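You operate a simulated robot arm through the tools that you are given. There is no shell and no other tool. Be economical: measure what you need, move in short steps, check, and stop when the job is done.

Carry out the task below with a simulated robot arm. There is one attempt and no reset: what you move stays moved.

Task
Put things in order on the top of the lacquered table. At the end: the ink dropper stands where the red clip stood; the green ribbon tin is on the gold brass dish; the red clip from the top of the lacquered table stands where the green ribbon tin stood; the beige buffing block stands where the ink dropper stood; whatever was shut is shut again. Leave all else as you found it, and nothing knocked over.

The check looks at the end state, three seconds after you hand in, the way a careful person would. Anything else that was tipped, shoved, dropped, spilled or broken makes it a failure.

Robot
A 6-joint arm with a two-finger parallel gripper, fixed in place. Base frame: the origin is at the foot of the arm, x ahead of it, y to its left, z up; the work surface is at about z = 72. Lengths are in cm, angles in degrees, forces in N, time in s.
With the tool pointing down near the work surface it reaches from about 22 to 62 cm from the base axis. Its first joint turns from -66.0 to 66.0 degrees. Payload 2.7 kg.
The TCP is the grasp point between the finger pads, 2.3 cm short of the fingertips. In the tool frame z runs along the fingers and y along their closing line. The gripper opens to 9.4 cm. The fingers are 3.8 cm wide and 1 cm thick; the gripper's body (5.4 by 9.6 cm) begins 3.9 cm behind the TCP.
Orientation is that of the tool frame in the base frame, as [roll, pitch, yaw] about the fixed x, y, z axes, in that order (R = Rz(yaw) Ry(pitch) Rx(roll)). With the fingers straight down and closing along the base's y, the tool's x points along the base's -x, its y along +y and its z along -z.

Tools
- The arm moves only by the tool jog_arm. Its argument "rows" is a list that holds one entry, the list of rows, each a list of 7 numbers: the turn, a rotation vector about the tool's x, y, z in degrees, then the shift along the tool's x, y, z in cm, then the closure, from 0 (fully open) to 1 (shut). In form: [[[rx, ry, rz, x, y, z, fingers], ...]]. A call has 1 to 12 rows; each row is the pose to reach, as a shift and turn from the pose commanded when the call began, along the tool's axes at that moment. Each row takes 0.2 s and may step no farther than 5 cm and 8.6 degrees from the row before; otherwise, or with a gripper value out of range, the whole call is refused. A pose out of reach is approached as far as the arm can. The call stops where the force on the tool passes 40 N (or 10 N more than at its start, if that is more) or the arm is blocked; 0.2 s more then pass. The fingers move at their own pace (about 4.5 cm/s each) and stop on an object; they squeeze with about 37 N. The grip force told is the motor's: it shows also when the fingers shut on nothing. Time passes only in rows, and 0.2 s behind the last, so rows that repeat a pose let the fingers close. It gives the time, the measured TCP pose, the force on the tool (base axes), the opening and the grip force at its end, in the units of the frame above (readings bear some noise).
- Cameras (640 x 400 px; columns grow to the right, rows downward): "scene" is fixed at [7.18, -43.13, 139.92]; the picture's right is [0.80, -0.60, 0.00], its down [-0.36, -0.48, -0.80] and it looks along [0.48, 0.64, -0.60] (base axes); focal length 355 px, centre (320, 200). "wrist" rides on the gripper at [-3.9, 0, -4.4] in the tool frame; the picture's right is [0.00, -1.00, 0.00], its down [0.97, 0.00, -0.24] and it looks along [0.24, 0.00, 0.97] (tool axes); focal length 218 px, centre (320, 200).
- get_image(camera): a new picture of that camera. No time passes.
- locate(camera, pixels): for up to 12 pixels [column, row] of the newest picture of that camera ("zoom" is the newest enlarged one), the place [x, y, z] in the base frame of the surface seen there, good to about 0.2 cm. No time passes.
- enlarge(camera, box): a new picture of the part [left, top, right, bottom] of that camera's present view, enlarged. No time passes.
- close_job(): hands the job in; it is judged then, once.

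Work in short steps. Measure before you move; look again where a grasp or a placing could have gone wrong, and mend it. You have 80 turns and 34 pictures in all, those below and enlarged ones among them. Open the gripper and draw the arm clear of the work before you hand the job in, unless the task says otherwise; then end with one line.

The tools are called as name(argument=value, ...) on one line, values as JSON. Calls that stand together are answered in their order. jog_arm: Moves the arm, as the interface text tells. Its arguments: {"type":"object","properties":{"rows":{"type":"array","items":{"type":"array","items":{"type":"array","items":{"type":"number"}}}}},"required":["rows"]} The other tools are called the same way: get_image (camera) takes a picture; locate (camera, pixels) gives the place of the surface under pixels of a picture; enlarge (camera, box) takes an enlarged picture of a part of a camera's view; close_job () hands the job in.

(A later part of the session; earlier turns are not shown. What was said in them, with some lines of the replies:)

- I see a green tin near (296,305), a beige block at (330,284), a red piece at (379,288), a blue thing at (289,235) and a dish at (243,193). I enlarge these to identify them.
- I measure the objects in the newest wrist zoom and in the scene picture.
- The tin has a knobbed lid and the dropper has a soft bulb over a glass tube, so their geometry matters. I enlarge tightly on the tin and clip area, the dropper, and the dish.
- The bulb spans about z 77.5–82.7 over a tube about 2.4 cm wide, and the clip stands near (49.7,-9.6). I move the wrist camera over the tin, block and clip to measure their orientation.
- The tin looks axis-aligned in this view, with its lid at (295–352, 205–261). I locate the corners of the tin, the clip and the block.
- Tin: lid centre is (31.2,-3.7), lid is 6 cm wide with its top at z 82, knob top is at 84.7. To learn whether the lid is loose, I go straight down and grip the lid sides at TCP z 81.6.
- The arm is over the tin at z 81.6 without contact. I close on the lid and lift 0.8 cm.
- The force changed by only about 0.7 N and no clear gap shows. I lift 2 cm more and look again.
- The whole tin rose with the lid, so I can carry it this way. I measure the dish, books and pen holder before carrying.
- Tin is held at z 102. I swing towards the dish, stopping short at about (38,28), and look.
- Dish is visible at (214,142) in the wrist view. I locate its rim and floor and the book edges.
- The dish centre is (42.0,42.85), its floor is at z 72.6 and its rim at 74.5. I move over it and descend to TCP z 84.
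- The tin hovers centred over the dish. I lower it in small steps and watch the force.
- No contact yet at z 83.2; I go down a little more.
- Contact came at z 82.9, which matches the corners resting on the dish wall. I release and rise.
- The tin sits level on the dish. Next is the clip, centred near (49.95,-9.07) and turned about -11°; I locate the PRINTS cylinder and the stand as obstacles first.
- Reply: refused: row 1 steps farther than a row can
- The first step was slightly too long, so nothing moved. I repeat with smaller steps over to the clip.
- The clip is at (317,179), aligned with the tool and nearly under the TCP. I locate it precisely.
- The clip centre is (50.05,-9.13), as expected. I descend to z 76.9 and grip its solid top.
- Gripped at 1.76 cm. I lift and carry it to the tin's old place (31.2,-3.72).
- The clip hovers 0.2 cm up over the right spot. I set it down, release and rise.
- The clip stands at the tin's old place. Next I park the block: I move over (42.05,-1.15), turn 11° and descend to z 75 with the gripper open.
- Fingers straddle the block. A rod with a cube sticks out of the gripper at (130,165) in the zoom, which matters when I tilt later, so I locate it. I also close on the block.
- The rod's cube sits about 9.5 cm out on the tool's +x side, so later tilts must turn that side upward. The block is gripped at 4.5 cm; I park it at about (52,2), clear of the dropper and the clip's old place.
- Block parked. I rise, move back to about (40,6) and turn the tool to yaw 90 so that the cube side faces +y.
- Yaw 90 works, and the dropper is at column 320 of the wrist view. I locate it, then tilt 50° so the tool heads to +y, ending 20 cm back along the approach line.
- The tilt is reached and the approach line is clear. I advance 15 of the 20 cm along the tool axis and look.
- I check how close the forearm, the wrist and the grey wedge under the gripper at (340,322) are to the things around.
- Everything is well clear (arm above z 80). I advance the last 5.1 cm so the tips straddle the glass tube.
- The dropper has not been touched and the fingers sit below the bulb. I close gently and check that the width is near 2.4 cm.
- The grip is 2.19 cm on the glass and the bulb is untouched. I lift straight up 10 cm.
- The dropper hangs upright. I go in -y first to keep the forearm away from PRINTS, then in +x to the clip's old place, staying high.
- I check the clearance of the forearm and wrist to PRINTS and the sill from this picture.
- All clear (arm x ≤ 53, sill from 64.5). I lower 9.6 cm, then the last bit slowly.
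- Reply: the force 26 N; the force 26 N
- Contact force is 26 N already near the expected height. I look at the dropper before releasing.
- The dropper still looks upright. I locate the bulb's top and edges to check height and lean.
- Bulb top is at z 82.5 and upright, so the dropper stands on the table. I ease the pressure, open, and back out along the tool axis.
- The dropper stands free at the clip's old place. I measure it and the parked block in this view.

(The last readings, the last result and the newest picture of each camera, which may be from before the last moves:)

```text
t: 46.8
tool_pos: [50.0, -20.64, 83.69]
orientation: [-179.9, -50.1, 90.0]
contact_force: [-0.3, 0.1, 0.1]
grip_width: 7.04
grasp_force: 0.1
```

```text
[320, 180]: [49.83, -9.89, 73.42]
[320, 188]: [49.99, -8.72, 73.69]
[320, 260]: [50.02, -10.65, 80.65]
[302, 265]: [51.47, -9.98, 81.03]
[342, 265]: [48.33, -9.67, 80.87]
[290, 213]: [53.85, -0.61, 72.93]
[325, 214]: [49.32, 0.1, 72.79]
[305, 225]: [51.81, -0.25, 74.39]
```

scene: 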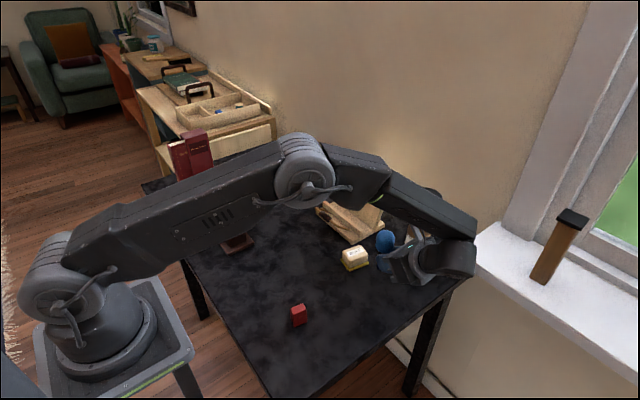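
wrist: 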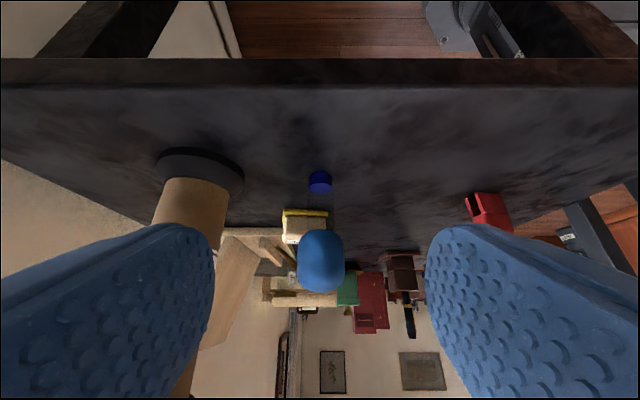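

The dropper is at about (49.95,-8.9). I rise, undo the tilt and draw a bit toward -x.

jog_arm(rows=[[[0, 0, 0, 3, 0, -2.5, 0.1], [0, 0, 0, 6, 0, -5, 0.1], [0, -8, 0, 9, 0, -7.5, 0.1], [0, -16, 0, 12, -2, -10, 0.1], [0, -24, 0, 13.8, -4, -11.6, 0.1], [0, -32, 0, 13.8, -6, -11.6, 0.1], [0, -40, 0, 13.8, -8, -11.6, 0.1], [0, -45, 0, 13.8, -8, -11.6, 0.1], [0, -50, 0, 13.8, -8, -11.6, 0.1], [0, -50, 0, 13.8, -8, -11.6, 0.1]]])

```text
t: 49.0
tool_pos: [42.13, -20.84, 101.69]
orientation: [180.0, 0.1, 90.0]
contact_force: [0.2, -0.8, -0.5]
grip_width: 8.48
grasp_force: 0.1
```

Upright again at (42.1,-20.8,101.7). I turn back to yaw 169 and travel high to over the parked block at (52.05,2.0).

jog_arm(rows=[[[0, 0, -8, 2.5, 0, 0, 0.1], [0, 0, -16, 5, 0, 0, 0.1], [0, 0, -24, 7.5, 0.5, 0, 0.1], [0, 0, -32, 10, 1, 0, 0.1], [0, 0, -40, 12.5, 2, 0, 0.1], [0, 0, -48, 15, 3.5, 0, 0.1], [0, 0, -56, 17.5, 5, 0, 0.1], [0, 0, -64, 20, 7, 0, 0.1], [0, 0, -72, 22, 9, 0, 0.1], [0, 0, -79, 22.85, 9.95, 0, 0.1], [0, 0, -79, 22.85, 9.95, 4.5, 0.1], [0, 0, -79, 22.85, 9.95, 4.5, 0.1]]])

```text
t: 51.6
tool_pos: [51.96, 2.11, 96.89]
orientation: [180.0, 0.0, 169.1]
contact_force: [0.0, 0.2, -0.2]
grip_width: 8.46
grasp_force: 0.0
```

In place above the block. I descend to z 75 and close.

jog_arm(rows=[[[0, 0, 0, 0, 0, 4.5, 0.1], [0, 0, 0, 0, 0, 9, 0.1], [0, 0, 0, 0, 0, 13.5, 0.1], [0, 0, 0, 0, 0, 18, 0.1], [0, 0, 0, 0, 0, 20.5, 0.1], [0, 0, 0, 0, 0, 21.9, 0.1], [0, 0, 0, 0, 0, 21.9, 0.1], [0, 0, 0, 0, 0, 21.9, 0.6], [0, 0, 0, 0, 0, 21.9, 1], [0, 0, 0, 0, 0, 21.9, 1], [0, 0, 0, 0, 0, 21.9, 1]]])

```text
t: 54.0
tool_pos: [52.17, 2.24, 75.34]
orientation: [-179.9, 0.1, 169.0]
contact_force: [0.4, 1.1, 0.4]
grip_width: 4.13
grasp_force: 37.1
```

Gripped the block at 4.1 cm. I lift 4 cm and carry it to the dropper's old place (39.95,12.8).

jog_arm(rows=[[[0, 0, 0, 0, 0, -2, 1], [0, 0, 0, 0, 0, -4, 1], [0, 0, 0, 3.5, 2.05, -4, 1], [0, 0, 0, 7, 4.1, -4, 1], [0, 0, 0, 10.5, 6.15, -4, 1], [0, 0, 0, 13.97, 8.19, -4, 1], [0, 0, 0, 13.97, 8.19, -2, 1], [0, 0, 0, 13.97, 8.19, -0.6, 1], [0, 0, 0, 13.97, 8.19, -0.2, 1], [0, 0, 0, 13.97, 8.19, -0.2, 1]]])

enlarge(camera="scene", box=[200, 180, 440, 330])

```text
t: 56.2
tool_pos: [39.85, 12.78, 75.6]
orientation: [180.0, -0.1, 169.0]
contact_force: [0.6, 1.2, -0.6]
grip_width: 4.09
grasp_force: 37.4
```

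```text
2.67 times, centred on (320, 255) of scene
```

zoom: 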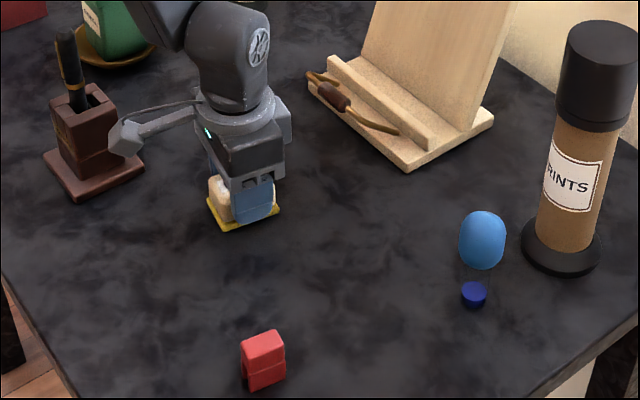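

Block is over the spot. The cube appears near the pen holder at (125,137), so I check the real distance.

locate(camera="zoom", pixels=[[125, 137], [125, 148], [118, 95], [100, 150], [85, 160], [95, 88], [122, 125], [140, 165], [210, 200]])

```text
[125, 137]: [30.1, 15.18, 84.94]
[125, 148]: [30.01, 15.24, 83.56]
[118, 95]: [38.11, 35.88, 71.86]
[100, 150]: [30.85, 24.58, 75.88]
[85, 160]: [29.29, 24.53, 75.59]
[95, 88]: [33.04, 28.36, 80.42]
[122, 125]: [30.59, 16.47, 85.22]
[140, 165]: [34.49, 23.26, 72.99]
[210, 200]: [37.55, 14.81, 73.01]
```

Clear by 7 cm. I set the block down, release and rise straight up.

jog_arm(rows=[[[0, 0, 0, 0, 0, 0.1, 1], [0, 0, 0, 0, 0, 0.2, 1], [0, 0, 0, 0, 0, 0.2, 0.6], [0, 0, 0, 0, 0, 0.2, 0.1], [0, 0, 0, 0, 0, 0.2, 0.1], [0, 0, 0, 0, 0, 0.2, 0.1], [0, 0, 0, 0, 0, 0.2, 0], [0, 0, 0, 0, 0, -4, 0], [0, 0, 0, 0, 0, -8.5, 0], [0, 0, 0, 0, 0, -13, 0], [0, 0, 0, 0, 0, -17.5, 0], [0, 0, 0, 0, 0, -22, 0]]])

jog_arm(rows=[[[0, 0, 0, 0, 0, -4.5, 0], [0, 0, 0, 0, 0, -9, 0], [0, 0, 0, 2, 0, -12, 0], [0, 0, 0, 2, 0, -12, 0]]])

get_image(camera="scene")

```text
t: 58.8
tool_pos: [39.75, 13.12, 97.63]
orientation: [180.0, -0.1, 169.0]
contact_force: [-0.3, -0.1, -0.2]
grip_width: 9.38
grasp_force: 0.1
```

```text
t: 59.8
tool_pos: [37.63, 13.17, 109.53]
orientation: [180.0, 0.0, 169.0]
contact_force: [-0.5, -0.2, -1.2]
grip_width: 9.4
grasp_force: 0.2
```

```text
1 pictures are left
```

scene: 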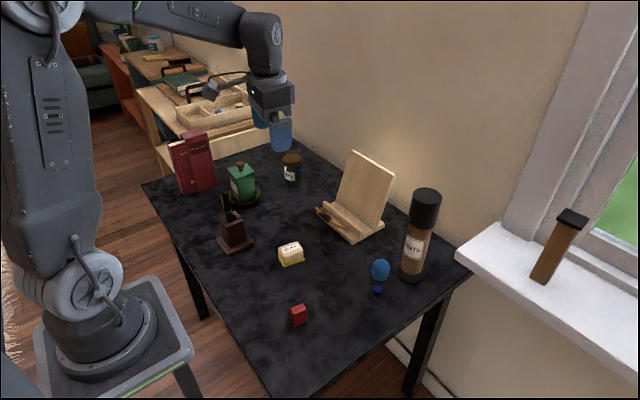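

Everything is in place and upright, and the arm is clear. I check the final positions once.

locate(camera="scene", pixels=[[290, 249], [279, 260], [303, 262], [299, 309], [378, 289], [241, 176], [380, 268]])

```text
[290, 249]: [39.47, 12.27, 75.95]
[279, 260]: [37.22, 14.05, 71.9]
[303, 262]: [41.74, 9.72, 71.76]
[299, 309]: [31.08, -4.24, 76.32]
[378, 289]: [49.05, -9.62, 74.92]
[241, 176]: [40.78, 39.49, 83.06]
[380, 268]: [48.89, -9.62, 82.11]
```

The tin is on the dish, and the clip, dropper and block stand at their target places. I hand in.

close_job()

```text
The job is handed in.
```

The job is handed in: the green ribbon tin is on the gold brass dish with its lid shut, the red clip, ink dropper and beige buffing block stand at their new places, and nothing was knocked over.
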